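You operate a simulated robot arm through the tools that you are given. There is no shell and no other tool.

You are at the controls of a simulated two-armed robot. One attempt, no reset.

TASK
Pick up the oval mirror with one hand, pass it to the other hand and put it on the low shelf of the workbench. Press the red zero key three times. Close the middle workbench drawer. Shut the top workbench drawer. Fetch the round mirror and stand it on the right end of the store counter. Close the top trolley drawer. Take the jar marked "bolts" from the right end of the blue trolley and leave it on top of the blue piston. Set the right shutter to ORDER. Put one of the bolts from the back strip of the tyre bench on the rear shelf of the green rickshaw. The order is free. Set down upright: round mirror.

It is judged by the outcome, as a careful person would: the job done as asked, and still so three seconds after it is handed in. It fails if anything else is knocked over, pushed out of place, dropped, spilled or broken.

THE ROBOT
Two 7-joint arms with three-finger grippers on one trunk, on a base that moves. Base frame: it is fixed to the floor where the robot stands at the start and does not move with it; the origin is under the middle of the robot, x ahead of it, y to its left, z up. Lengths are in m, angles in degrees, forces in N, time in s.
The left shoulder is at the start at [0.086, 0.126, 1.11], the right one opposite. With the tool pointing down near the work surface each hand reaches from about 0.36 to 0.86 m from the robot's upright axis, wherever it stands, measured 20 degrees to its own side. Places, roughly: blue piston (6x6x5 cm) [2.8, 1.7, 0.8]; bolt (5x3x3 cm) [-1.7, -2.6, 0.9]; green jar, red jar [2.75, 1.5, 0.75]; low shelf of the workbench [-1.2, 1.5, 0.2]; middle workbench drawer [-0.9, 2.8, 0.6]; oval mirror (5x14x19 cm) [-1.4, 2.2, 0.9]; rear shelf of the green rickshaw (22x68 cm) [1.18, -2.68, 0.98]; red zero key [-1, 2.3, 0.9]; right end of the store counter (38x20 cm) [2.22, 4.1, 0.9]; right shutter [2.5, 4, 0.8]; round mirror (5x10x21 cm) [-1.3, 2.9, 0.9]; top trolley drawer [0.9, 1.9, 0.8]; top workbench drawer [-0.8, 2.8, 0.7]. Payload 2.94 kg a hand.
The TCP of each hand is the grasp point between the finger pads, 0.03 m short of the fingertips. In the tool frame z runs along the fingers and y along their closing line. The gripper opens to 0.128 m; its body begins 0.093 m behind the TCP.
Orientation is that of the tool frame in the base frame, as [roll, pitch, yaw] about the fixed x, y, z axes, in that order (R = Rz(yaw) Ry(pitch) Rx(roll)). With the fingers straight down and closing along the base's y, the tool's x points along the base's -x, its y along +y and its z along -z.

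THE INTERFACE
- The arms move only by the tool jog_arm. It takes "left_steps", "right_steps" or both (then of equal length, played together; a hand with none holds still); each is a list of rows, each a list of 7 numbers: the turn, a rotation vector about the tool's x, y, z in units of 4 degrees (1.0 is 4 degrees), then the shift along the tool's x, y, z in units of 50 mm (1.0 is 50 mm), then the closure, from 0 (fully open) to 1 (shut). In form: [[ax, ay, az, tx, ty, tz, hand], ...]. A call has 1 to 20 rows; each row shifts and turns the commanded pose from where the row before left it, along the tool's axes as they then stand. A call with a number of a shift or a turn outside -1 to 1 is refused whole. Each row takes 0.2 s and may step no farther than 0.05 m and 8.6 degrees from the row before; otherwise, or with a gripper value out of range, the whole call is refused. A pose out of reach is approached as far as the arm can. The call stops where the force on the tool passes 40 N (or 10 N more than at its start, if that is more) or the arm is blocked; 0.2 s more then pass. The fingers move at their own pace (about 0.0842 m/s each) and stop on an object; they squeeze with about 38 N. The grip force told is the motor's: it shows also when the fingers shut on nothing. Time passes only in rows, and 0.2 s behind the last, so rows that do not move let the fingers close. It gives the time, the measured TCP pose, the force on the tool (base axes), the opening and the grip force at its end, in the units of the frame above (readings bear some noise), with the torque about the TCP (base axes, N m) and any sound that the robot's microphone picked up, and new pictures: "views" is both (left out), scene, wrist or none (wrist: the cameras of the hands that moved).
- Cameras (640 x 400 px; columns grow to the right, rows downward): "scene" is now at [0.2206, 0.0042, 1.2818]; the picture's right is [0.05, -1.00, 0.00], its down [-0.48, -0.03, -0.88] and it looks along [0.87, 0.05, -0.48] (base axes); focal length 277 px, centre (320, 200). "left" rides on the left gripper at [0.069, 0.015, -0.12] in its tool frame; the picture's right is [-0.22, 0.98, 0.00], its down [-0.82, -0.18, -0.54] and it looks along [-0.53, -0.12, 0.84] (tool axes); focal length 251 px, centre (320, 200). "right" rides on the right gripper at [0.069, -0.015, -0.12] in its tool frame; the picture's right is [0.21, 0.98, 0.00], its down [-0.82, 0.18, -0.54] and it looks along [-0.53, 0.12, 0.84] (tool axes); focal length 251 px, centre (320, 200). There is no depth. A picture from a camera that has moved, and an enlarged one, comes with that camera's place and axes in the base frame and with its lens.
- slide_trunk(by): moves the trunk up (or, below 0, down) by that many m; the arms and the scene camera ride with it, the base frame stays. It gives what a move gives, with no picture.
- steer(legs): drives the robot by 1 to 6 legs, each [ahead, left, turn to the left] in m, m and degrees, along the robot's own axes; the way and the turn of a leg run together, so that a leg with both is an arc; at most 1.5 m and 180 degrees a leg. The arms and the cameras ride along, it lands a little off, and it stops where it bumps. It gives what a move gives, and a new picture of the scene camera.
- aim_head(pan, tilt): turns the head with the scene camera to pan (to the left, within 80 degrees either way) and tilt (down, from -29 to 69), counted from straight ahead of the robot (the tilt from the chest, where the trunk bows). It gives what a move gives, and a new picture of the scene camera.
- close_up(camera, box): a new picture of the part [left, top, right, bottom] of that camera's present view, enlarged. No time passes.
- sign_off(): hands the job in; it is judged then, once.

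Places have to be worked out from the pictures, the camera data and where the tool is seen. Open the grippers and draw the arms clear of the work before you hand the job in, unless the task says otherwise.

The tools are called after "Emit:" as a command line: name --argument value ..., lists and objects as JSON in quotes. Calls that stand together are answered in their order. jog_arm: Moves the arms, as the interface text tells. Its arguments: {"type":"object","properties":{"left_steps":{"type":"array","items":{"type":"array","items":{"type":"number"}}},"right_steps":{"type":"array","items":{"type":"array","items":{"type":"number"}}},"views":{"type":"string","enum":["both","scene","wrist","none"]}},"required":[]} The other tools are called the same way: slide_trunk (by) moves the trunk up or down; steer (legs) drives the base; aim_head (pan, tilt) turns the head that bears the scene camera; close_up (camera, box) takes an enlarged picture of a part of a camera's view; sign_off () hands the job in.

At the start:

```text
time_s: 0.0
left_ee_pos: [0.5937, 0.2086, 1.1247]
left_tcp_rot: [-180.0, 0.1, -179.8]
left_wrist_force: [-0.2, 0.1, 0.9]
left_wrist_torque: [0.01, -0.02, 0.02]
left_opening: 0.1282
left_grasp_force: 0.1
right_ee_pos: [0.3929, -0.1286, 1.1187]
right_tcp_rot: [-180.0, 0.2, 180.0]
right_wrist_force: [0.5, 0.2, -0.8]
right_wrist_torque: [0.01, -0.02, 0.02]
right_opening: 0.1281
right_grasp_force: 0.0
trunk travel left (down, up): [-0.325, 0.222]
robot x, y, heading: [-0.0022, -0.0026, 0.1]
head pan, tilt (commanded): [3.1, 28.8]
```

scene: 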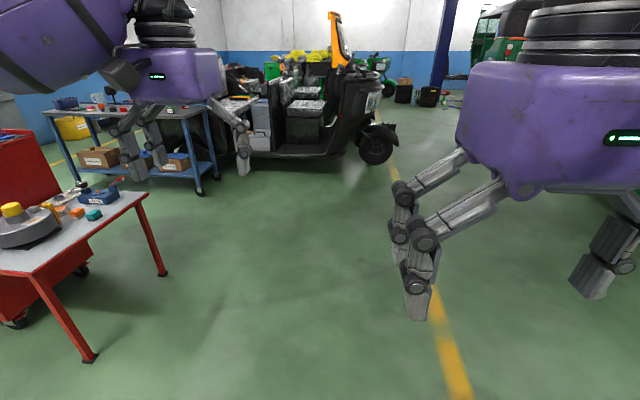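
right: 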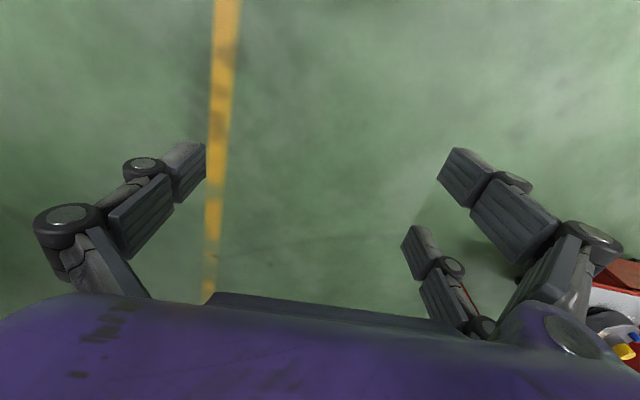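
left: 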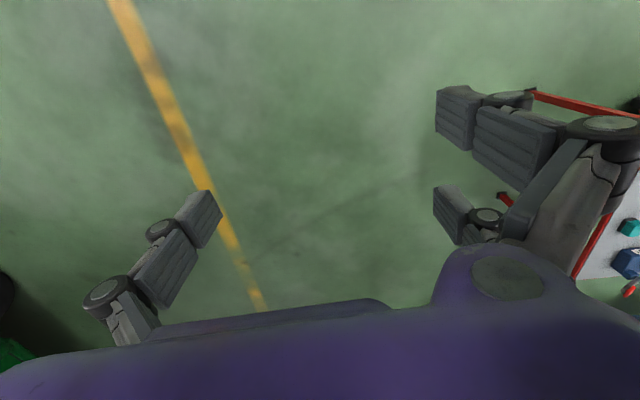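

I'll begin by looking around with the head to understand the layout before moving anything.

Emit:
aim_head --pan 60 --tilt 20

Emit:
aim_head --pan 20 --tilt 10

Emit:
aim_head --pan -60 --tilt 20

```text
time_s: 1.3
left_ee_pos: [0.5943, 0.2075, 1.1263]
left_tcp_rot: [-179.9, -0.1, -179.9]
left_wrist_force: [0.8, -0.7, -0.1]
left_wrist_torque: [-0.02, 0.0, 0.03]
left_opening: 0.1281
left_grasp_force: 0.0
right_ee_pos: [0.393, -0.1276, 1.1187]
right_tcp_rot: [-179.9, 0.1, 180.0]
right_wrist_force: [-1.2, 0.4, 0.3]
right_wrist_torque: [0.01, -0.01, -0.03]
right_opening: 0.1279
right_grasp_force: 0.0
trunk travel left (down, up): [-0.325, 0.222]
robot x, y, heading: [0.0014, 0.0, -0.2]
head pan, tilt (commanded): [60.0, 20.0]
camera scene: at [0.1764, 0.0799, 1.296], right [0.87, -0.5, 0.0], down [-0.17, -0.3, -0.94], along [0.47, 0.81, -0.34], focal length 277 px, centre (320, 200)
```

scene: 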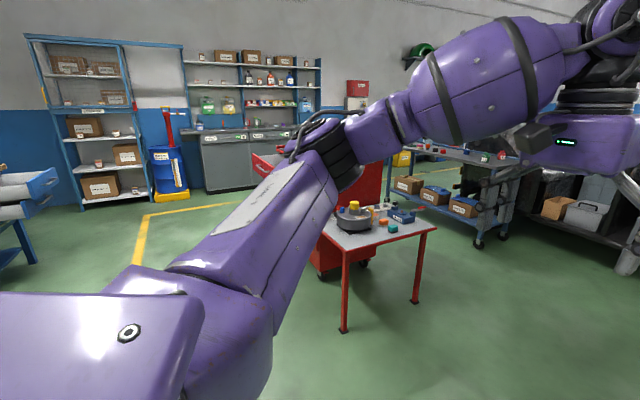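

```text
time_s: 2.3
left_ee_pos: [0.5937, 0.2081, 1.1256]
left_tcp_rot: [-180.0, 0.0, -179.9]
left_wrist_force: [0.0, 0.1, 0.6]
left_wrist_torque: [0.02, -0.02, -0.03]
left_opening: 0.128
left_grasp_force: 0.0
right_ee_pos: [0.3929, -0.1271, 1.1185]
right_tcp_rot: [180.0, 0.1, -179.9]
right_wrist_force: [-0.1, 0.0, 0.1]
right_wrist_torque: [0.0, 0.0, 0.02]
right_opening: 0.1282
right_grasp_force: 0.1
trunk travel left (down, up): [-0.325, 0.222]
robot x, y, heading: [-0.0027, 0.0001, 0.0]
head pan, tilt (commanded): [20.0, 10.0]
camera scene: at [0.2172, 0.0312, 1.3123], right [0.34, -0.94, 0.0], down [-0.16, -0.06, -0.98], along [0.93, 0.34, -0.17], focal length 277 px, centre (320, 200)
```

scene: 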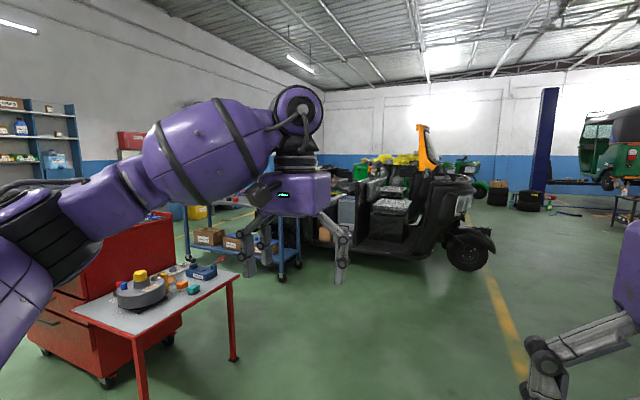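

```text
time_s: 3.9
left_ee_pos: [0.5947, 0.2081, 1.1257]
left_tcp_rot: [180.0, 0.0, -179.9]
left_wrist_force: [0.5, -0.2, -0.1]
left_wrist_torque: [0.01, 0.01, -0.01]
left_opening: 0.1279
left_grasp_force: 0.0
right_ee_pos: [0.3929, -0.1291, 1.119]
right_tcp_rot: [180.0, 0.1, -180.0]
right_wrist_force: [-0.1, 0.1, 0.1]
right_wrist_torque: [0.02, -0.03, 0.01]
right_opening: 0.1279
right_grasp_force: 0.1
trunk travel left (down, up): [-0.325, 0.222]
robot x, y, heading: [0.0024, 0.0017, 0.0]
head pan, tilt (commanded): [-60.0, 20.0]
camera scene: at [0.1764, -0.0813, 1.2961], right [-0.87, -0.5, 0.0], down [-0.17, 0.3, -0.94], along [0.47, -0.81, -0.34], focal length 277 px, centre (320, 200)
```

scene: 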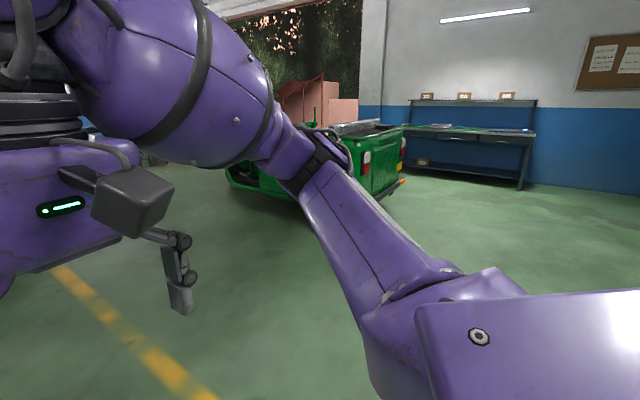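

The arms block parts of the view, but I can identify: workbench behind-left (facing +x), red trolley with open top drawer facing -x, blue trolley farther ahead, store counter at the far left. I'll turn left in place (clear space) and look toward the workbench.

Emit:
steer --legs '[[0, 0, 110]]'

Emit:
aim_head --pan 0 --tilt 15

Emit:
aim_head --pan 25 --tilt 25

```text
time_s: 8.8
left_ee_pos: [-0.3863, 0.4966, 1.1266]
left_tcp_rot: [-180.0, 0.0, -71.3]
left_wrist_force: [0.7, -0.5, 0.1]
left_wrist_torque: [0.02, -0.03, 0.0]
left_opening: 0.1278
left_grasp_force: 0.1
right_ee_pos: [-0.0047, 0.4125, 1.1199]
right_tcp_rot: [-180.0, 0.1, -71.4]
right_wrist_force: [0.6, 0.3, 0.2]
right_wrist_torque: [-0.01, -0.02, -0.01]
right_opening: 0.128
right_grasp_force: 0.0
trunk travel left (down, up): [-0.325, 0.222]
robot x, y, heading: [-0.0023, 0.0026, 108.6]
head pan, tilt (commanded): [-60.0, 20.0]
camera scene: at [0.0199, 0.1923, 1.2961], right [0.75, -0.66, 0.0], down [-0.23, -0.26, -0.94], along [0.62, 0.71, -0.34], focal length 277 px, centre (320, 200)
```

scene: 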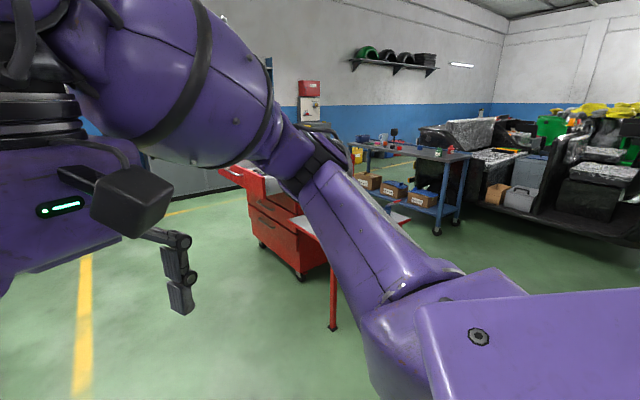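

```text
time_s: 10.1
left_ee_pos: [-0.3861, 0.4953, 1.126]
left_tcp_rot: [179.9, 0.0, -71.3]
left_wrist_force: [0.0, 0.2, -0.2]
left_wrist_torque: [0.0, 0.01, -0.01]
left_opening: 0.1277
left_grasp_force: 0.1
right_ee_pos: [-0.0047, 0.4119, 1.1197]
right_tcp_rot: [180.0, 0.0, -71.5]
right_wrist_force: [0.2, -0.4, -0.4]
right_wrist_torque: [0.01, -0.02, 0.02]
right_opening: 0.1277
right_grasp_force: 0.0
trunk travel left (down, up): [-0.325, 0.222]
robot x, y, heading: [-0.0019, -0.0021, 108.7]
head pan, tilt (commanded): [0.0, 15.0]
camera scene: at [-0.0714, 0.2109, 1.3042], right [0.95, 0.32, 0.0], down [0.08, -0.25, -0.97], along [-0.31, 0.92, -0.26], focal length 277 px, centre (320, 200)
```

scene: 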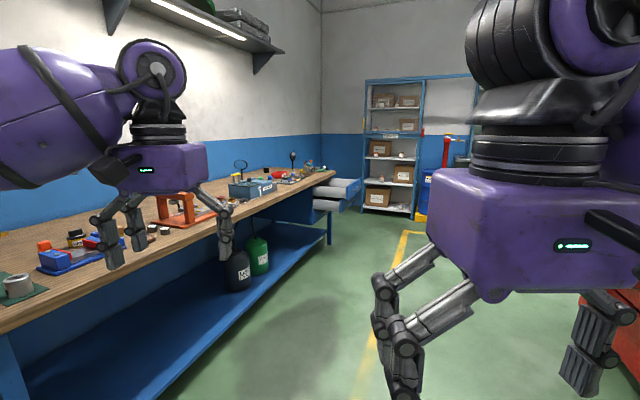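

```text
time_s: 11.0
left_ee_pos: [-0.3874, 0.4962, 1.1257]
left_tcp_rot: [-179.9, -0.1, -71.3]
left_wrist_force: [1.2, -0.3, -0.5]
left_wrist_torque: [-0.01, 0.0, 0.0]
left_opening: 0.1279
left_grasp_force: 0.1
right_ee_pos: [-0.0033, 0.4129, 1.1194]
right_tcp_rot: [-180.0, 0.1, -71.4]
right_wrist_force: [0.5, -0.3, 0.0]
right_wrist_torque: [-0.01, 0.02, 0.02]
right_opening: 0.1278
right_grasp_force: 0.0
trunk travel left (down, up): [-0.325, 0.222]
robot x, y, heading: [-0.0005, -0.0026, 108.5]
head pan, tilt (commanded): [25.0, 25.0]
camera scene: at [-0.1051, 0.1891, 1.288], right [0.72, 0.69, 0.0], down [0.29, -0.31, -0.91], along [-0.63, 0.66, -0.42], focal length 277 px, centre (320, 200)
```

scene: 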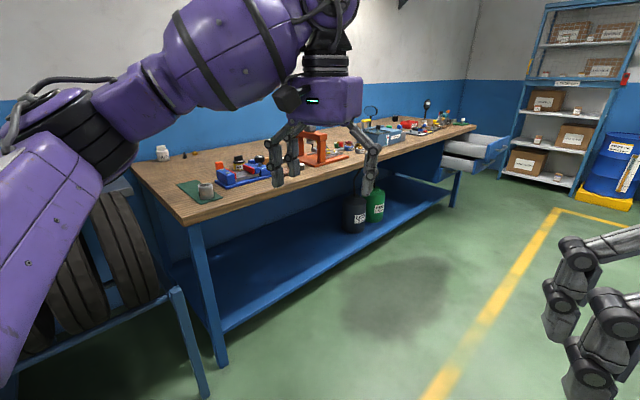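

The workbench runs along y with its front edge near x≈-1.02 and its top near z≈0.8; low shelf beneath. I'll drive to about (-0.3, 1.9) and face it (-x) for a proper look.

Emit:
steer --legs '[[0.95, -0.16, 0], [0.95, -0.16, 0], [0, 0, 71.4]]'

Emit:
aim_head --pan 0 --tilt 30

Emit:
aim_head --pan -45 --tilt 30

```text
time_s: 23.7
left_ee_pos: [-0.8992, 1.6566, 1.1258]
left_tcp_rot: [-179.9, 0.0, 1.7]
left_wrist_force: [0.0, -0.7, -0.6]
left_wrist_torque: [0.01, -0.02, 0.01]
left_opening: 0.128
left_grasp_force: 0.1
right_ee_pos: [-0.7069, 1.9993, 1.1196]
right_tcp_rot: [180.0, 0.1, 1.6]
right_wrist_force: [0.9, -0.6, 1.3]
right_wrist_torque: [0.04, 0.02, 0.02]
right_opening: 0.128
right_grasp_force: 0.0
trunk travel left (down, up): [-0.325, 0.222]
robot x, y, heading: [-0.3096, 1.8812, -178.2]
head pan, tilt (commanded): [25.0, 25.0]
camera scene: at [-0.5237, 1.8364, 1.288], right [-0.45, 0.89, 0.0], down [0.38, 0.19, -0.91], along [-0.81, -0.41, -0.42], focal length 277 px, centre (320, 200)
```

scene: 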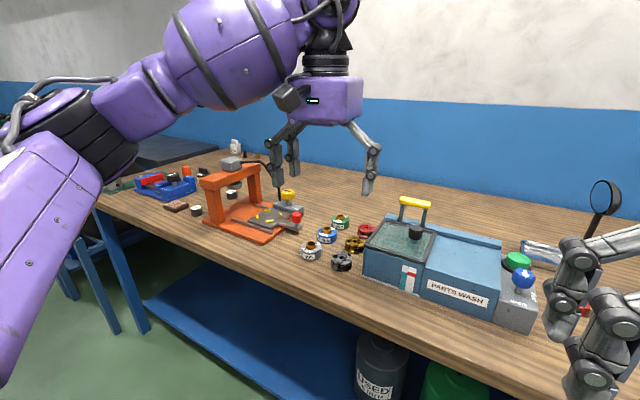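

```text
time_s: 24.6
left_ee_pos: [-0.8992, 1.6575, 1.1262]
left_tcp_rot: [180.0, 0.0, 1.6]
left_wrist_force: [-0.6, -0.2, -0.2]
left_wrist_torque: [0.02, -0.01, 0.01]
left_opening: 0.1283
left_grasp_force: 0.0
right_ee_pos: [-0.7077, 1.9997, 1.1184]
right_tcp_rot: [-179.9, 0.1, 1.7]
right_wrist_force: [0.1, -0.3, 0.1]
right_wrist_torque: [0.0, -0.01, 0.01]
right_opening: 0.1279
right_grasp_force: 0.2
trunk travel left (down, up): [-0.325, 0.222]
robot x, y, heading: [-0.3107, 1.8833, -178.6]
head pan, tilt (commanded): [0.0, 30.0]
camera scene: at [-0.5318, 1.8751, 1.28], right [-0.03, 1.0, 0.0], down [0.5, 0.01, -0.87], along [-0.87, -0.02, -0.5], focal length 277 px, centre (320, 200)
```

scene: 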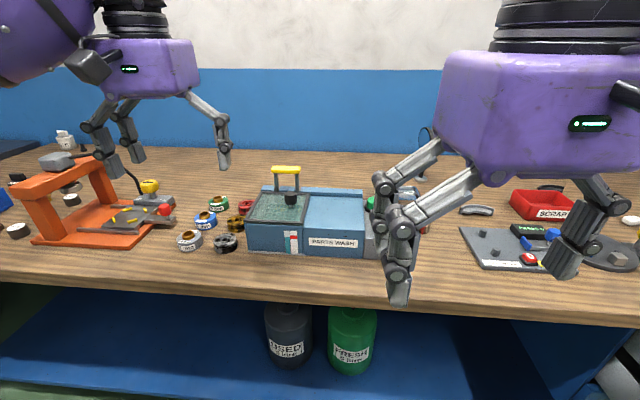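

```text
time_s: 25.7
left_ee_pos: [-0.9001, 1.6574, 1.1255]
left_tcp_rot: [-179.9, -0.1, 1.6]
left_wrist_force: [0.4, 0.0, 0.0]
left_wrist_torque: [0.01, 0.0, -0.04]
left_opening: 0.1281
left_grasp_force: 0.2
right_ee_pos: [-0.7077, 1.9986, 1.1185]
right_tcp_rot: [-180.0, 0.1, 1.7]
right_wrist_force: [-0.4, 1.0, 0.5]
right_wrist_torque: [-0.01, -0.01, -0.01]
right_opening: 0.1283
right_grasp_force: 0.1
trunk travel left (down, up): [-0.325, 0.222]
robot x, y, heading: [-0.3108, 1.8821, -178.5]
head pan, tilt (commanded): [-45.0, 30.0]
camera scene: at [-0.5071, 1.9397, 1.28], right [0.69, 0.73, 0.0], down [0.36, -0.34, -0.87], along [-0.63, 0.59, -0.5], focal length 277 px, centre (320, 200)
```

scene: 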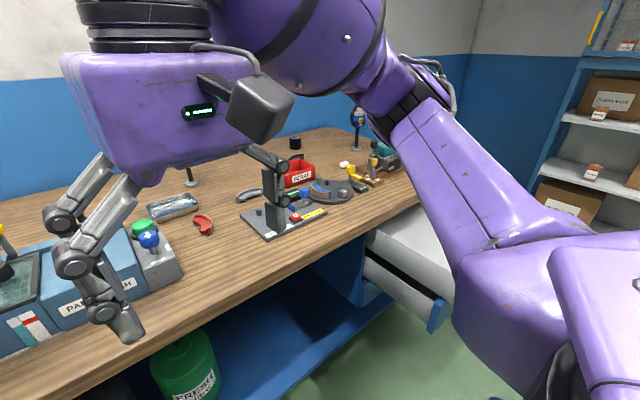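

The oval mirror's dark oval is at the right part of the bench, hidden by my right arm. I'll strafe right (+y) so it's straight ahead between the arms.

Emit:
steer --legs '[[0, -0.4, -1.5]]'

Emit:
aim_head --pan 0 --tilt 25

Emit:
close_up --camera "scene" --box '[160, 80, 480, 280]'

```text
time_s: 29.8
left_ee_pos: [-0.91, 2.082, 1.1267]
left_tcp_rot: [179.9, 0.1, 0.0]
left_wrist_force: [-0.7, -1.2, -0.8]
left_wrist_torque: [-0.04, -0.03, -0.01]
left_opening: 0.1281
left_grasp_force: 0.0
right_ee_pos: [-0.7093, 2.4179, 1.1192]
right_tcp_rot: [-180.0, 0.1, -0.2]
right_wrist_force: [0.0, 0.9, -0.7]
right_wrist_torque: [-0.03, 0.02, 0.03]
right_opening: 0.1283
right_grasp_force: 0.1
trunk travel left (down, up): [-0.325, 0.222]
robot x, y, heading: [-0.3158, 2.2887, 180.1]
head pan, tilt (commanded): [-45.0, 30.0]
camera scene: at [-0.5107, 2.3535, 1.28], right [0.71, 0.71, 0.0], down [0.35, -0.35, -0.87], along [-0.61, 0.61, -0.5], focal length 277 px, centre (320, 200)
```

scene: 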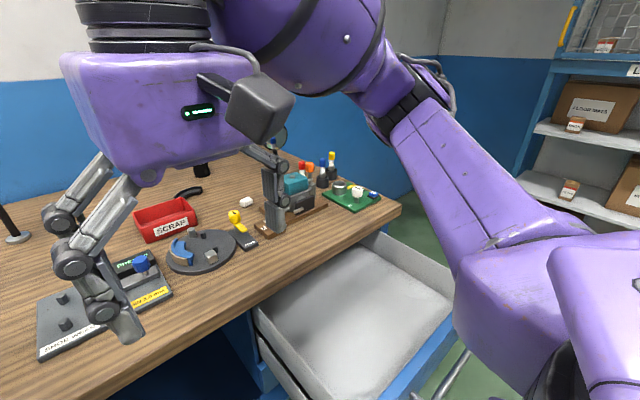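

```text
time_s: 30.9
left_ee_pos: [-0.911, 2.0821, 1.1252]
left_tcp_rot: [180.0, 0.1, -0.1]
left_wrist_force: [0.6, -0.3, -0.1]
left_wrist_torque: [0.02, 0.0, 0.02]
left_opening: 0.128
left_grasp_force: 0.1
right_ee_pos: [-0.7098, 2.4181, 1.1185]
right_tcp_rot: [180.0, 0.0, 0.0]
right_wrist_force: [0.5, 0.1, -0.6]
right_wrist_torque: [0.0, -0.04, 0.0]
right_opening: 0.1281
right_grasp_force: 0.2
trunk travel left (down, up): [-0.325, 0.222]
robot x, y, heading: [-0.3169, 2.2915, 180.0]
head pan, tilt (commanded): [0.0, 25.0]
camera scene: at [-0.5389, 2.2896, 1.288], right [0.0, 1.0, 0.0], down [0.42, 0.0, -0.91], along [-0.91, 0.0, -0.42], focal length 277 px, centre (320, 200)
```

scene: 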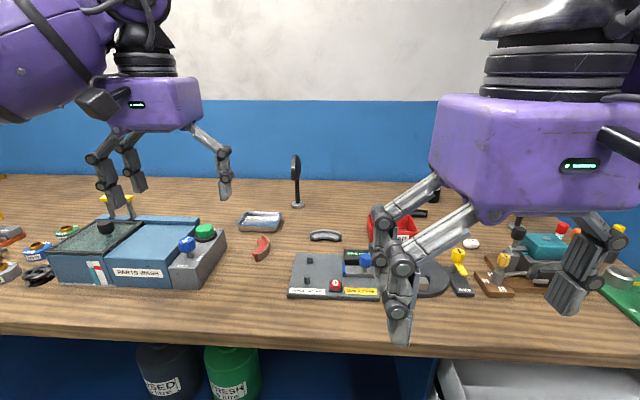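

```text
2.00 times, centred on (320, 180) of scene
camera zoom: at [-0.5389, 2.2896, 1.288], right [0.0, 1.0, 0.0], down [0.42, 0.0, -0.91], along [-0.91, 0.0, -0.42], focal length 554 px, centre (320, 240)
```

zoom: 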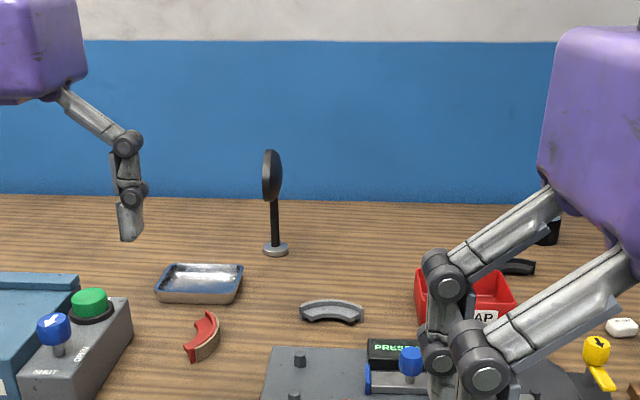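

I see the oval mirror edge-on at about (-1.47, 2.2), bench top near z≈0.84. Let me zoom into the plate with the red key and other items.

Emit:
close_up --camera "scene" --box '[270, 210, 430, 310]'

Emit:
close_up --camera "scene" --box '[260, 140, 340, 220]'

Emit:
close_up --camera "scene" --box '[420, 180, 640, 400]'

```text
4.00 times, centred on (350, 260) of scene
camera zoom: at [-0.5389, 2.2896, 1.288], right [0.0, 1.0, 0.0], down [0.42, 0.0, -0.91], along [-0.91, 0.0, -0.42], focal length 1108 px, centre (200, -40)
```

zoom: 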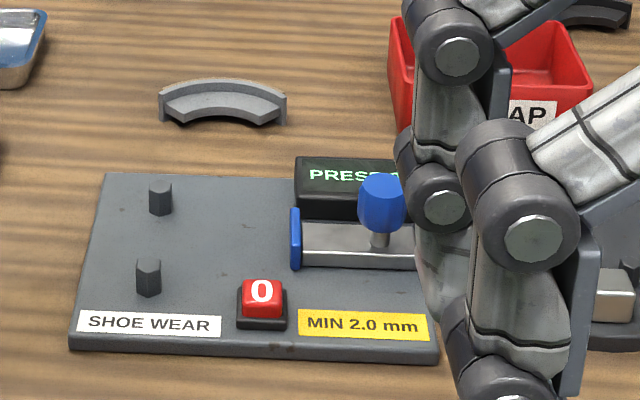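

```text
5.00 times, centred on (300, 180) of scene
camera zoom: at [-0.5389, 2.2896, 1.288], right [0.0, 1.0, 0.0], down [0.42, 0.0, -0.91], along [-0.91, 0.0, -0.42], focal length 1385 px, centre (420, 300)
```

zoom: 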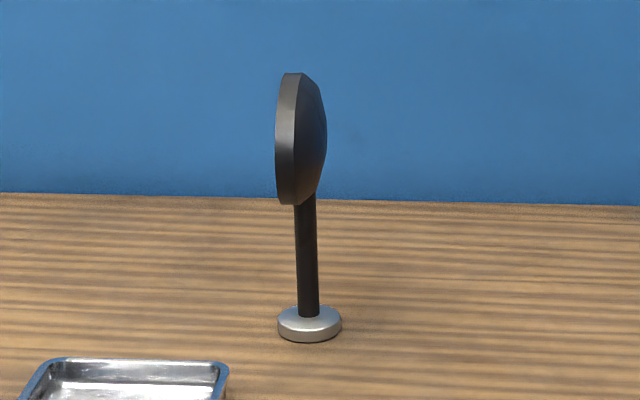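

```text
1.82 times, centred on (530, 290) of scene
camera zoom: at [-0.5389, 2.2896, 1.288], right [0.0, 1.0, 0.0], down [0.42, 0.0, -0.91], along [-0.91, 0.0, -0.42], focal length 504 px, centre (-62, 36)
```

zoom: 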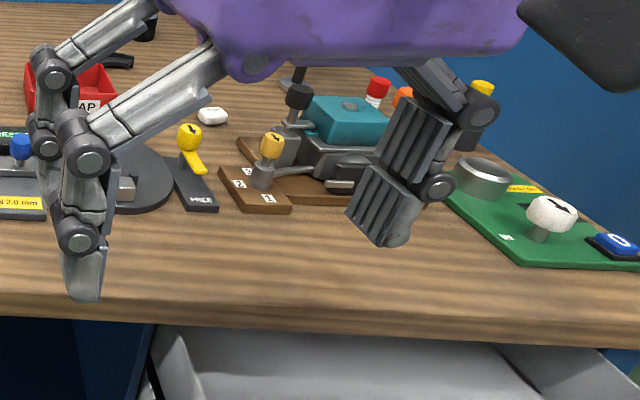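

The red "0" key is on the SHOE WEAR gauge. The oval mirror has its flat face toward -y and a domed back toward +y, so its plane runs along x. Let me look down to see the clearance between my base and the bench front.

Emit:
aim_head --pan 0 --tilt 69

Emit:
aim_head --pan -60 --tilt 50

```text
time_s: 32.0
left_ee_pos: [-0.9101, 2.0837, 1.1248]
left_tcp_rot: [180.0, 0.0, 0.1]
left_wrist_force: [1.0, 0.4, -0.7]
left_wrist_torque: [0.0, -0.01, 0.0]
left_opening: 0.1282
left_grasp_force: 0.1
right_ee_pos: [-0.7086, 2.4186, 1.1181]
right_tcp_rot: [179.9, 0.1, -0.1]
right_wrist_force: [0.4, 0.1, 0.2]
right_wrist_torque: [0.02, 0.0, 0.0]
right_opening: 0.1277
right_grasp_force: 0.2
trunk travel left (down, up): [-0.325, 0.222]
robot x, y, heading: [-0.3197, 2.2861, 179.9]
head pan, tilt (commanded): [0.0, 68.8]
camera scene: at [-0.5028, 2.2895, 1.2286], right [0.0, 1.0, 0.0], down [0.93, 0.0, -0.36], along [-0.36, 0.0, -0.93], focal length 277 px, centre (320, 200)
```

scene: 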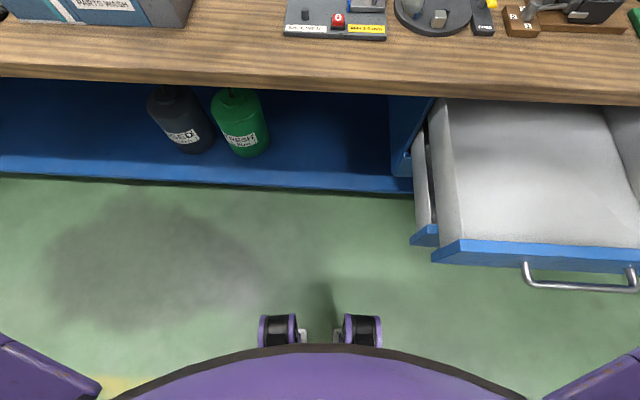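

```text
time_s: 33.3
left_ee_pos: [-0.9111, 2.0814, 1.1249]
left_tcp_rot: [179.9, 0.0, 0.0]
left_wrist_force: [-0.2, 0.2, -0.3]
left_wrist_torque: [0.0, 0.0, 0.01]
left_opening: 0.1281
left_grasp_force: 0.0
right_ee_pos: [-0.7093, 2.4179, 1.1179]
right_tcp_rot: [-180.0, 0.1, -0.1]
right_wrist_force: [0.8, -0.7, 0.7]
right_wrist_torque: [-0.01, 0.0, -0.04]
right_opening: 0.1278
right_grasp_force: 0.1
trunk travel left (down, up): [-0.325, 0.222]
robot x, y, heading: [-0.3154, 2.2898, 179.8]
head pan, tilt (commanded): [-60.0, 50.0]
camera scene: at [-0.4853, 2.3561, 1.2505], right [0.87, 0.5, 0.0], down [0.38, -0.66, -0.64], along [-0.32, 0.56, -0.77], focal length 277 px, centre (320, 200)
```

scene: 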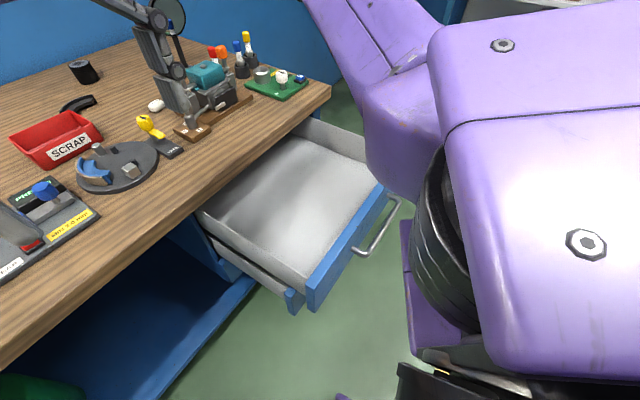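

The drawer fronts are at roughly x≈-0.60 (top, handle to ≈-0.54, y≈2.77) and x≈-0.65 (middle). I'll back off and move right to face the drawers, to push them shut with a forward-pointing hand.

Emit:
steer --legs '[[-0.3, 0, 0], [0, -0.32, 0]]'

Emit:
aim_head --pan 0 --tilt 35

```text
time_s: 38.4
left_ee_pos: [-0.6122, 2.4006, 1.1251]
left_tcp_rot: [-180.0, -0.1, 0.1]
left_wrist_force: [0.4, 0.3, -0.4]
left_wrist_torque: [0.0, 0.0, -0.01]
left_opening: 0.1279
left_grasp_force: 0.1
right_ee_pos: [-0.411, 2.7372, 1.1195]
right_tcp_rot: [-179.9, 0.1, 0.0]
right_wrist_force: [-0.1, -0.5, -0.1]
right_wrist_torque: [0.0, 0.01, -0.02]
right_opening: 0.1278
right_grasp_force: 0.0
trunk travel left (down, up): [-0.325, 0.222]
robot x, y, heading: [-0.021, 2.6115, 179.8]
head pan, tilt (commanded): [-60.0, 50.0]
camera scene: at [-0.187, 2.6752, 1.2505], right [0.87, 0.5, 0.0], down [0.38, -0.66, -0.64], along [-0.32, 0.56, -0.77], focal length 277 px, centre (320, 200)
```

scene: 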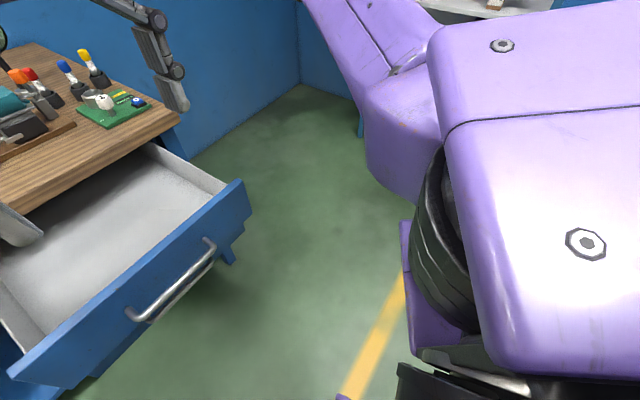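

```text
time_s: 39.7
left_ee_pos: [-0.6132, 2.4004, 1.1254]
left_tcp_rot: [-179.9, 0.0, 0.1]
left_wrist_force: [-0.3, -0.5, -0.7]
left_wrist_torque: [0.05, 0.02, 0.03]
left_opening: 0.1278
left_grasp_force: 0.0
right_ee_pos: [-0.4119, 2.7373, 1.1187]
right_tcp_rot: [-180.0, 0.1, 0.0]
right_wrist_force: [-0.3, 0.0, -0.4]
right_wrist_torque: [0.03, 0.01, -0.01]
right_opening: 0.1282
right_grasp_force: 0.0
trunk travel left (down, up): [-0.325, 0.222]
robot x, y, heading: [-0.0153, 2.6103, 180.0]
head pan, tilt (commanded): [0.0, 35.0]
camera scene: at [-0.2366, 2.6085, 1.2722], right [0.0, 1.0, 0.0], down [0.57, 0.0, -0.82], along [-0.82, 0.0, -0.57], focal length 277 px, centre (320, 200)
```

scene: 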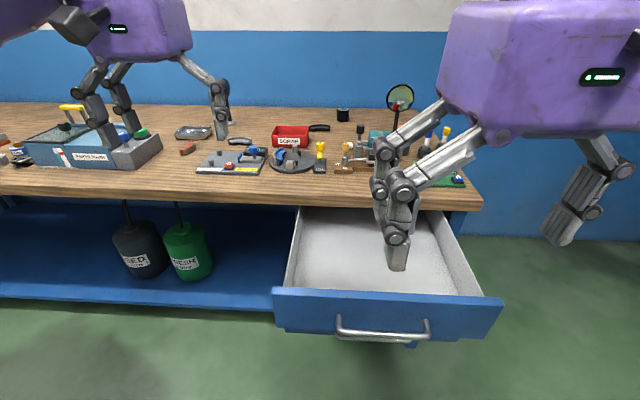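

Drawer handle centre is at about (-0.56, 2.745, 0.70). I'll pitch the right hand to point forward (rotating about tool y), keeping the wrist about in place, with fingers closing.

Emit:
jog_arm --right_steps '[[0, -1, 0, -0.28, 0, 0, 1], [0, -1, 0, -0.28, 0, 0, 1], [0, -1, 0, -0.28, 0, 0, 1], [0, -1, 0, -0.28, 0, 0, 1], [0, -1, 0, -0.28, 0, 0, 1], [0, -1, 0, -0.28, 0, 0, 1], [0, -1, 0, -0.28, 0, 0, 1], [0, -1, 0, -0.28, 0, 0, 1], [0, -1, 0, -0.28, 0, 0, 1], [0, -1, 0, -0.28, 0, 0, 1], [0, -1, 0, -0.28, 0, 0, 1], [0, -1, 0, -0.28, 0, 0, 1], [0, -1, 0, -0.28, 0, 0, 1], [0, -1, 0, -0.28, 0, 0, 1], [0, -1, 0, -0.28, 0, 0, 1], [0, -1, 0, -0.28, 0, 0, 1], [0, -1, 0, -0.28, 0, 0, 1], [0, -1, 0, -0.28, 0, 0, 1], [0, -1, 0, -0.28, 0, 0, 1], [0, -1, 0, -0.28, 0, 0, 1]]' --views "scene"

Emit:
jog_arm --right_steps '[[0, -1, 0, -0.28, 0, 0, 1], [0, -1, 0, -0.28, 0, 0, 1], [0, -0.5, 0, -0.14, 0, 0, 1], [0, 0, 0, 0, 0, 0, 1]]' --views "both"

```text
time_s: 43.9
left_ee_pos: [-0.6133, 2.4006, 1.126]
left_tcp_rot: [-180.0, 0.0, 0.1]
left_wrist_force: [0.1, 0.1, -0.5]
left_wrist_torque: [0.01, 0.01, -0.02]
left_opening: 0.1281
left_grasp_force: 0.1
right_ee_pos: [-0.6148, 2.7362, 1.2776]
right_tcp_rot: [179.9, 80.1, -0.1]
right_wrist_force: [-1.0, 0.0, -0.6]
right_wrist_torque: [0.02, -0.02, 0.02]
right_opening: 0.0002
right_grasp_force: 3.8
trunk travel left (down, up): [-0.325, 0.222]
robot x, y, heading: [-0.0195, 2.6093, 180.3]
head pan, tilt (commanded): [0.0, 35.0]
camera scene: at [-0.2366, 2.6085, 1.2722], right [0.0, 1.0, 0.0], down [0.57, 0.0, -0.82], along [-0.82, 0.0, -0.57], focal length 277 px, centre (320, 200)
```

scene: 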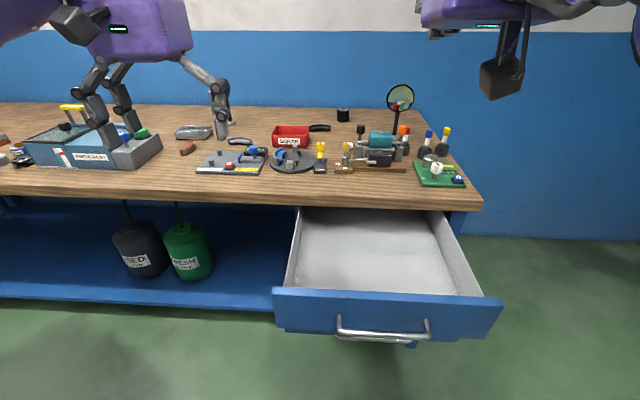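

```text
time_s: 44.9
left_ee_pos: [-0.6128, 2.4017, 1.126]
left_tcp_rot: [180.0, 0.0, 0.2]
left_wrist_force: [0.4, 0.2, 0.0]
left_wrist_torque: [-0.01, 0.0, 0.03]
left_opening: 0.1278
left_grasp_force: 0.1
right_ee_pos: [-0.6187, 2.7366, 1.3122]
right_tcp_rot: [-0.4, 89.9, 179.7]
right_wrist_force: [-0.1, -0.7, -0.6]
right_wrist_torque: [-0.05, -0.01, 0.0]
right_opening: 0.0
right_grasp_force: 2.8
trunk travel left (down, up): [-0.325, 0.222]
robot x, y, heading: [-0.0208, 2.6114, 180.0]
head pan, tilt (commanded): [0.0, 35.0]
camera scene: at [-0.2366, 2.6084, 1.2722], right [0.0, 1.0, 0.0], down [0.57, 0.0, -0.82], along [-0.82, 0.0, -0.57], focal length 277 px, centre (320, 200)
camera right: at [-0.499, 2.7507, 1.2439], right [0.0, -0.98, -0.21], down [0.54, -0.18, 0.82], along [-0.84, -0.12, 0.53], focal length 251 px, centre (320, 200)
```

scene: 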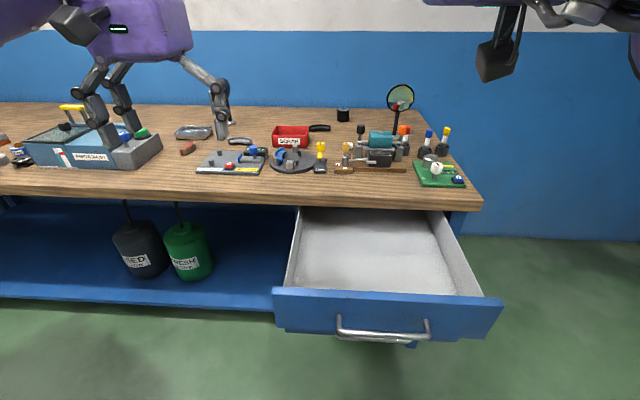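
right: 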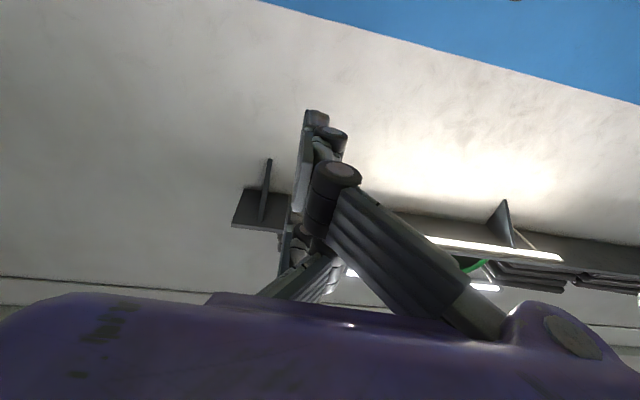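

The right hand now points forward, fingers closed. I'll back off 0.15 m and lower the trunk so the hand comes down to the drawers' level, then look.

Emit:
steer --legs '[[-0.16, 0, 0]]'

Emit:
slide_trunk --by -0.3

Emit:
aim_head --pan 0 --tilt 30

```text
time_s: 46.3
left_ee_pos: [-0.4528, 2.3997, 1.1256]
left_tcp_rot: [179.9, -0.1, 0.2]
left_wrist_force: [-0.2, -0.3, -0.5]
left_wrist_torque: [0.0, 0.01, 0.01]
left_opening: 0.1279
left_grasp_force: 0.0
right_ee_pos: [-0.4609, 2.7355, 1.3116]
right_tcp_rot: [9.1, 89.9, -171.1]
right_wrist_force: [-0.5, -0.6, 0.1]
right_wrist_torque: [0.02, 0.01, 0.01]
right_opening: 0.0
right_grasp_force: 3.0
trunk travel left (down, up): [-0.325, 0.222]
robot x, y, heading: [0.1424, 2.6076, -179.6]
head pan, tilt (commanded): [0.0, 35.0]
camera scene: at [-0.0774, 2.6081, 1.2722], right [0.0, 1.0, 0.0], down [0.57, 0.0, -0.82], along [-0.82, 0.0, -0.57], focal length 277 px, centre (320, 200)
```

scene: 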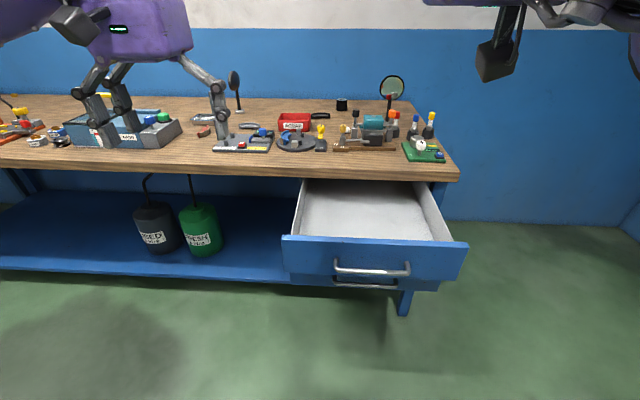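

```text
time_s: 49.3
left_ee_pos: [-0.4529, 2.3995, 0.8242]
left_tcp_rot: [-179.9, 0.0, 0.1]
left_wrist_force: [0.0, 0.2, -0.2]
left_wrist_torque: [0.0, -0.01, 0.01]
left_opening: 0.128
left_grasp_force: 0.1
right_ee_pos: [-0.4916, 2.7355, 0.9923]
right_tcp_rot: [179.8, 87.3, -0.3]
right_wrist_force: [0.1, 0.6, 0.7]
right_wrist_torque: [-0.03, -0.01, 0.02]
right_opening: 0.0
right_grasp_force: 2.8
trunk travel left (down, up): [-0.025, 0.522]
robot x, y, heading: [0.1411, 2.6094, -179.9]
head pan, tilt (commanded): [0.0, 35.0]
```

```text
time_s: 49.9
left_ee_pos: [-0.4528, 2.399, 0.8249]
left_tcp_rot: [180.0, 0.1, 0.2]
left_wrist_force: [0.2, 0.4, -0.1]
left_wrist_torque: [-0.01, -0.02, -0.01]
left_opening: 0.128
left_grasp_force: 0.0
right_ee_pos: [-0.4908, 2.7352, 0.9926]
right_tcp_rot: [-180.0, 87.3, 0.0]
right_wrist_force: [0.9, -0.9, -0.3]
right_wrist_torque: [0.03, 0.01, 0.0]
right_opening: 0.0
right_grasp_force: 3.0
trunk travel left (down, up): [-0.025, 0.522]
robot x, y, heading: [0.1406, 2.6072, -179.9]
head pan, tilt (commanded): [0.0, 30.0]
camera scene: at [-0.179, 2.608, 0.961], right [0.0, 1.0, 0.0], down [0.5, 0.0, -0.87], along [-0.87, 0.0, -0.5], focal length 277 px, centre (320, 200)
```

scene: 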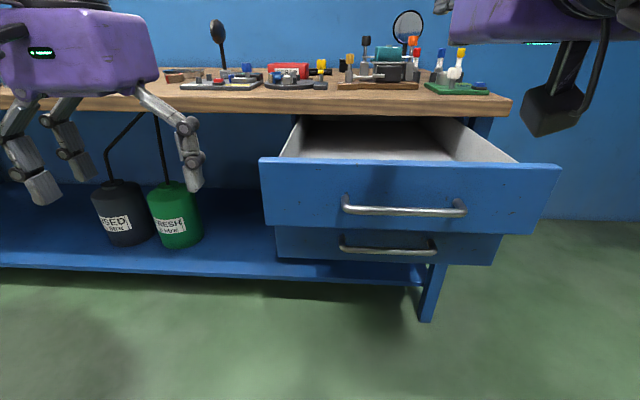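

Bench top ≈0.845; top drawer handle ≈(-0.55, 2.742, 0.72), middle handle ≈(-0.63, 2.749, 0.58). I'll lower the right hand straight down to handle height just in front of the top handle.

Emit:
jog_arm --right_steps '[[0, 0, 0, 0.8, 0, 0, 1], [0, 0, 0, 0.8, 0, 0, 1], [0, 0, 0, 0.8, 0, 0, 1], [0, 0, 0, 0.8, 0, 0, 1], [0, 0, 0, 0.8, 0, 0, 1], [0, 0, 0, 0.8, 0, 0, 1], [0, 0, 0, 0.8, 0, 0, 1], [0, 0, 0, 0.2, 0, 0, 1]]' --views "both"

```text
time_s: 51.7
left_ee_pos: [-0.4538, 2.4002, 0.8254]
left_tcp_rot: [-179.9, 0.1, 0.2]
left_wrist_force: [-0.4, -0.5, 0.6]
left_wrist_torque: [0.01, -0.01, -0.01]
left_opening: 0.1281
left_grasp_force: 0.1
right_ee_pos: [-0.5562, 2.7263, 0.8708]
right_tcp_rot: [179.7, 87.1, -0.3]
right_wrist_force: [0.5, 0.9, 0.3]
right_wrist_torque: [0.0, 0.0, 0.01]
right_opening: 0.0
right_grasp_force: 2.7
right hand out of reach, approached as far as the arm can: row 1, 2, 3, 4, 5, 6, 7, 8
trunk travel left (down, up): [-0.025, 0.522]
robot x, y, heading: [0.1406, 2.6079, -180.0]
head pan, tilt (commanded): [0.0, 30.0]
camera scene: at [-0.179, 2.608, 0.9611], right [0.0, 1.0, 0.0], down [0.5, 0.0, -0.87], along [-0.87, 0.0, -0.5], focal length 277 px, centre (320, 200)
camera right: at [-0.4327, 2.7412, 0.8093], right [0.01, -0.98, -0.21], down [0.5, -0.18, 0.85], along [-0.87, -0.12, 0.49], focal length 251 px, centre (320, 200)
```

scene: 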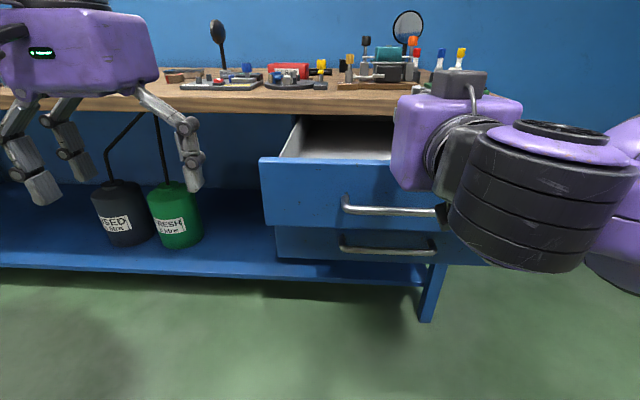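
right: 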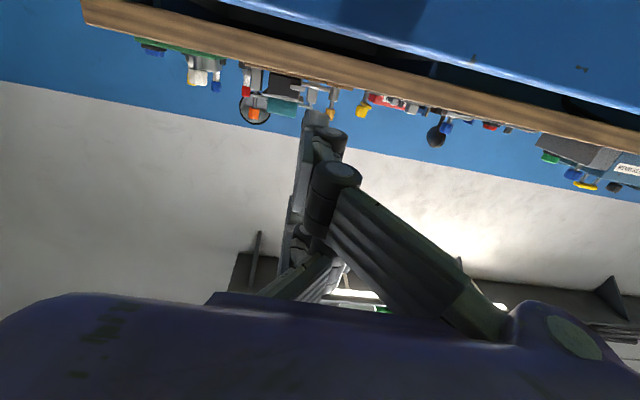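

The pose is too folded near the body. I'll back the base up ~0.22 m (the hand is currently above the drawer, so it will ride clear away from it) to bring the pose in reach.

Emit:
steer --legs '[[-0.22, 0, 0]]'

Emit:
jog_arm --right_steps '[[0, 0, 0, 0, 0, 0.2, 1], [0, 0, 0, 0, 0, 0.2, 1], [0, 0, 0, 0, 0, 0, 1]]' --views "scene"

```text
time_s: 53.4
left_ee_pos: [-0.231, 2.4022, 0.8258]
left_tcp_rot: [180.0, 0.0, 0.2]
left_wrist_force: [0.2, -1.0, 0.3]
left_wrist_torque: [0.02, -0.01, 0.01]
left_opening: 0.128
left_grasp_force: 0.0
right_ee_pos: [-0.3347, 2.7279, 0.8715]
right_tcp_rot: [179.7, 87.2, -0.2]
right_wrist_force: [0.6, -0.6, 0.7]
right_wrist_torque: [0.01, 0.01, 0.02]
right_opening: 0.0
right_grasp_force: 2.9
trunk travel left (down, up): [-0.025, 0.522]
robot x, y, heading: [0.3582, 2.6114, -180.0]
head pan, tilt (commanded): [0.0, 30.0]
camera scene: at [0.0424, 2.6087, 0.9612], right [0.0, 1.0, 0.0], down [0.5, 0.0, -0.87], along [-0.87, 0.0, -0.5], focal length 277 px, centre (320, 200)
```

scene: 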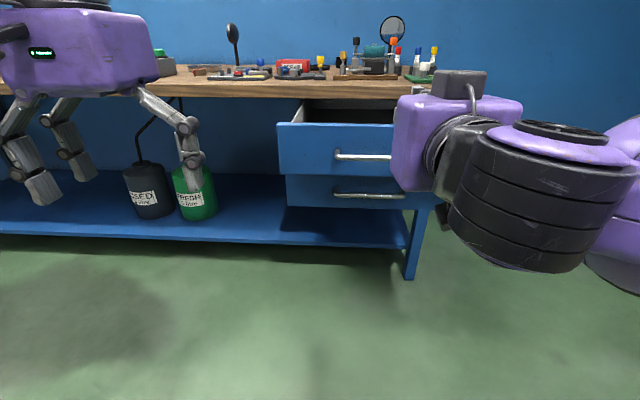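

```text
time_s: 54.2
left_ee_pos: [-0.2328, 2.4016, 0.825]
left_tcp_rot: [180.0, 0.0, 0.1]
left_wrist_force: [0.6, 0.2, 1.2]
left_wrist_torque: [0.02, 0.01, -0.01]
left_opening: 0.1279
left_grasp_force: 0.1
right_ee_pos: [-0.355, 2.7292, 0.8705]
right_tcp_rot: [179.3, 87.0, -0.6]
right_wrist_force: [0.3, -0.6, -0.7]
right_wrist_torque: [0.02, -0.02, -0.01]
right_opening: 0.0
right_grasp_force: 2.9
trunk travel left (down, up): [-0.025, 0.522]
robot x, y, heading: [0.3615, 2.611, -180.0]
head pan, tilt (commanded): [0.0, 30.0]
camera scene: at [0.0419, 2.6087, 0.9611], right [0.0, 1.0, 0.0], down [0.5, 0.0, -0.87], along [-0.87, 0.0, -0.5], focal length 277 px, centre (320, 200)
```

scene: 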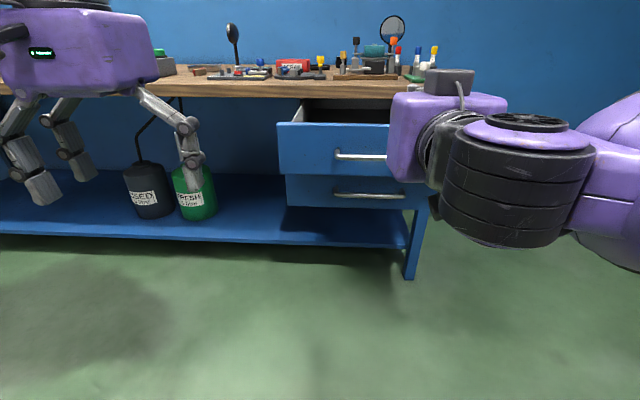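

Motion responds now. I'll move forward and down to about (-0.46, 2.735, 0.72), just in front of the handle.

Emit:
jog_arm --right_steps '[[0, 0, 0, 0, -0.1, 0.6, 1], [0, 0, 0, 0.6, -0.1, 0.5, 1], [0, 0, 0, 0.6, 0, 0.5, 1], [0, 0, 0, 0.6, 0, 0.2, 1], [0, 0, 0, 0.6, 0, 0, 1], [0, 0, 0, 0.5, 0, 0, 1]]' --views "scene"

```text
time_s: 55.6
left_ee_pos: [-0.2325, 2.4009, 0.8251]
left_tcp_rot: [-180.0, 0.0, 0.2]
left_wrist_force: [0.5, -0.1, 0.6]
left_wrist_torque: [0.0, -0.02, -0.01]
left_opening: 0.1279
left_grasp_force: 0.0
right_ee_pos: [-0.3749, 2.7298, 0.8693]
right_tcp_rot: [179.8, 87.0, -0.3]
right_wrist_force: [-0.4, 0.0, 0.3]
right_wrist_torque: [-0.02, 0.03, 0.01]
right_opening: 0.0001
right_grasp_force: 3.3
right hand out of reach, approached as far as the arm can: row 1, 2, 3, 4, 5, 6
trunk travel left (down, up): [-0.025, 0.522]
robot x, y, heading: [0.3599, 2.6106, -180.0]
head pan, tilt (commanded): [0.0, 30.0]
camera scene: at [0.0419, 2.6087, 0.9611], right [0.0, 1.0, 0.0], down [0.5, 0.0, -0.87], along [-0.87, 0.0, -0.5], focal length 277 px, centre (320, 200)
```

scene: 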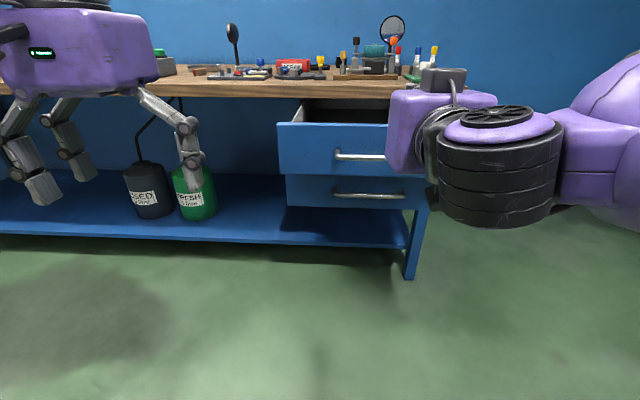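

The horizontal pose hits a joint limit there. I'll tilt the tool to about 45° forward-down instead, which still clears the bench edge during the push.

Emit:
jog_arm --right_steps '[[0, 1, 0, 0, 0, 0, 1], [0, 1, 0, 0, 0, 0, 1], [0, 1, 0, 0, 0, 0, 1], [0, 1, 0, 0, 0, 0, 1], [0, 1, 0, 0, 0, 0, 1], [0, 1, 0, 0, 0, 0, 1], [0, 1, 0, 0, 0, 0, 1], [0, 1, 0, 0, 0, 0, 1], [0, 1, 0, 0, 0, 0, 1], [0, 1, 0, 0, 0, 0, 1]]' --views "scene"

```text
time_s: 57.8
left_ee_pos: [-0.2318, 2.4025, 0.8255]
left_tcp_rot: [179.9, 0.0, 0.1]
left_wrist_force: [-0.1, 0.0, 0.0]
left_wrist_torque: [0.01, -0.01, -0.02]
left_opening: 0.1278
left_grasp_force: 0.1
right_ee_pos: [-0.374, 2.7328, 0.8694]
right_tcp_rot: [-180.0, 47.0, 0.0]
right_wrist_force: [0.0, -0.3, 0.2]
right_wrist_torque: [0.0, 0.04, -0.01]
right_opening: 0.0001
right_grasp_force: 3.4
trunk travel left (down, up): [-0.025, 0.522]
robot x, y, heading: [0.3624, 2.6096, -180.0]
head pan, tilt (commanded): [0.0, 30.0]
camera scene: at [0.0419, 2.6087, 0.9611], right [0.0, 1.0, 0.0], down [0.5, 0.0, -0.87], along [-0.87, 0.0, -0.5], focal length 277 px, centre (320, 200)
```

scene: 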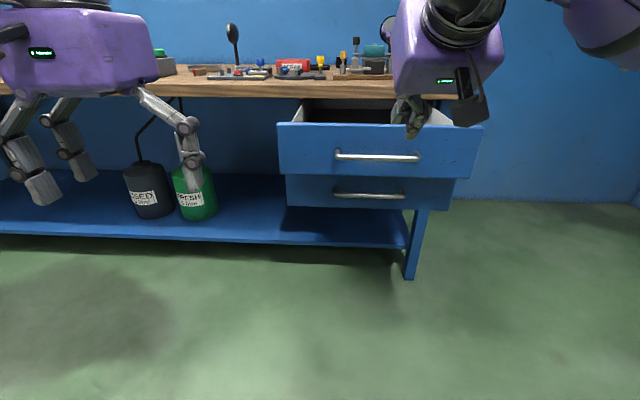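

The 45° tilt works. Now I'll move down-forward to about (-0.46, 2.745, 0.72), in front of the top handle.

Emit:
jog_arm --right_steps '[[0, 0, 0, 0.2, -0.05, 0.66, 1], [0, 0, 0, 0.2, -0.05, 0.66, 1], [0, 0, 0, 0.2, -0.05, 0.66, 1], [0, 0, 0, 0.2, -0.05, 0.66, 1], [0, 0, 0, 0.2, -0.05, 0.66, 1]]' --views "both"

```text
time_s: 59.0
left_ee_pos: [-0.2321, 2.4024, 0.8251]
left_tcp_rot: [-180.0, 0.0, 0.2]
left_wrist_force: [0.4, -0.2, 0.3]
left_wrist_torque: [0.04, 0.0, -0.01]
left_opening: 0.1279
left_grasp_force: 0.1
right_ee_pos: [-0.4618, 2.7463, 0.7195]
right_tcp_rot: [-179.9, 47.1, 0.1]
right_wrist_force: [0.5, -0.7, -0.1]
right_wrist_torque: [-0.02, -0.05, 0.0]
right_opening: 0.0
right_grasp_force: 2.4
trunk travel left (down, up): [-0.025, 0.522]
robot x, y, heading: [0.3618, 2.6097, -180.0]
head pan, tilt (commanded): [0.0, 30.0]
camera scene: at [0.0416, 2.6087, 0.9609], right [0.0, 1.0, 0.0], down [0.5, 0.0, -0.87], along [-0.87, 0.0, -0.5], focal length 277 px, centre (320, 200)
camera right: at [-0.3267, 2.7608, 0.7514], right [0.15, -0.98, -0.16], down [-0.16, -0.18, 0.97], along [-0.98, -0.12, -0.19], focal length 251 px, centre (320, 200)
```

scene: 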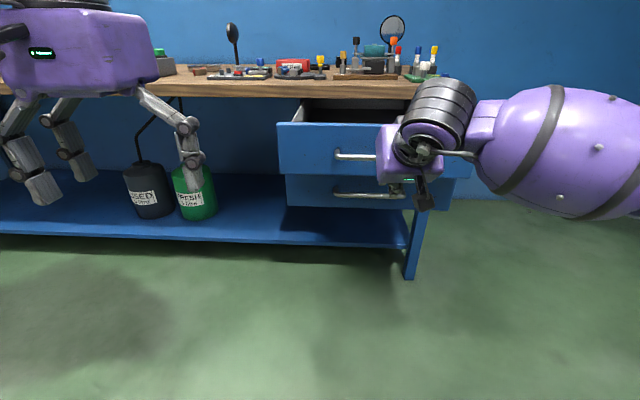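
right: 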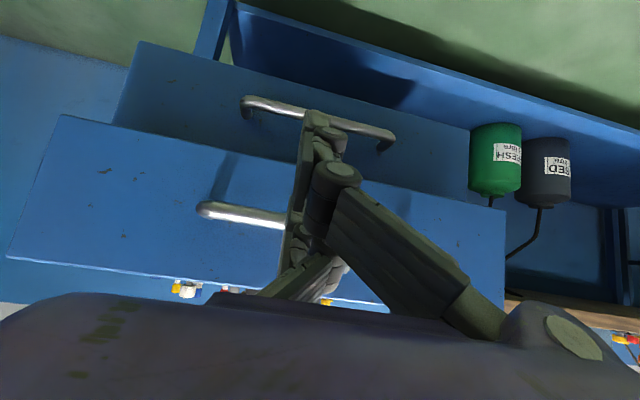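

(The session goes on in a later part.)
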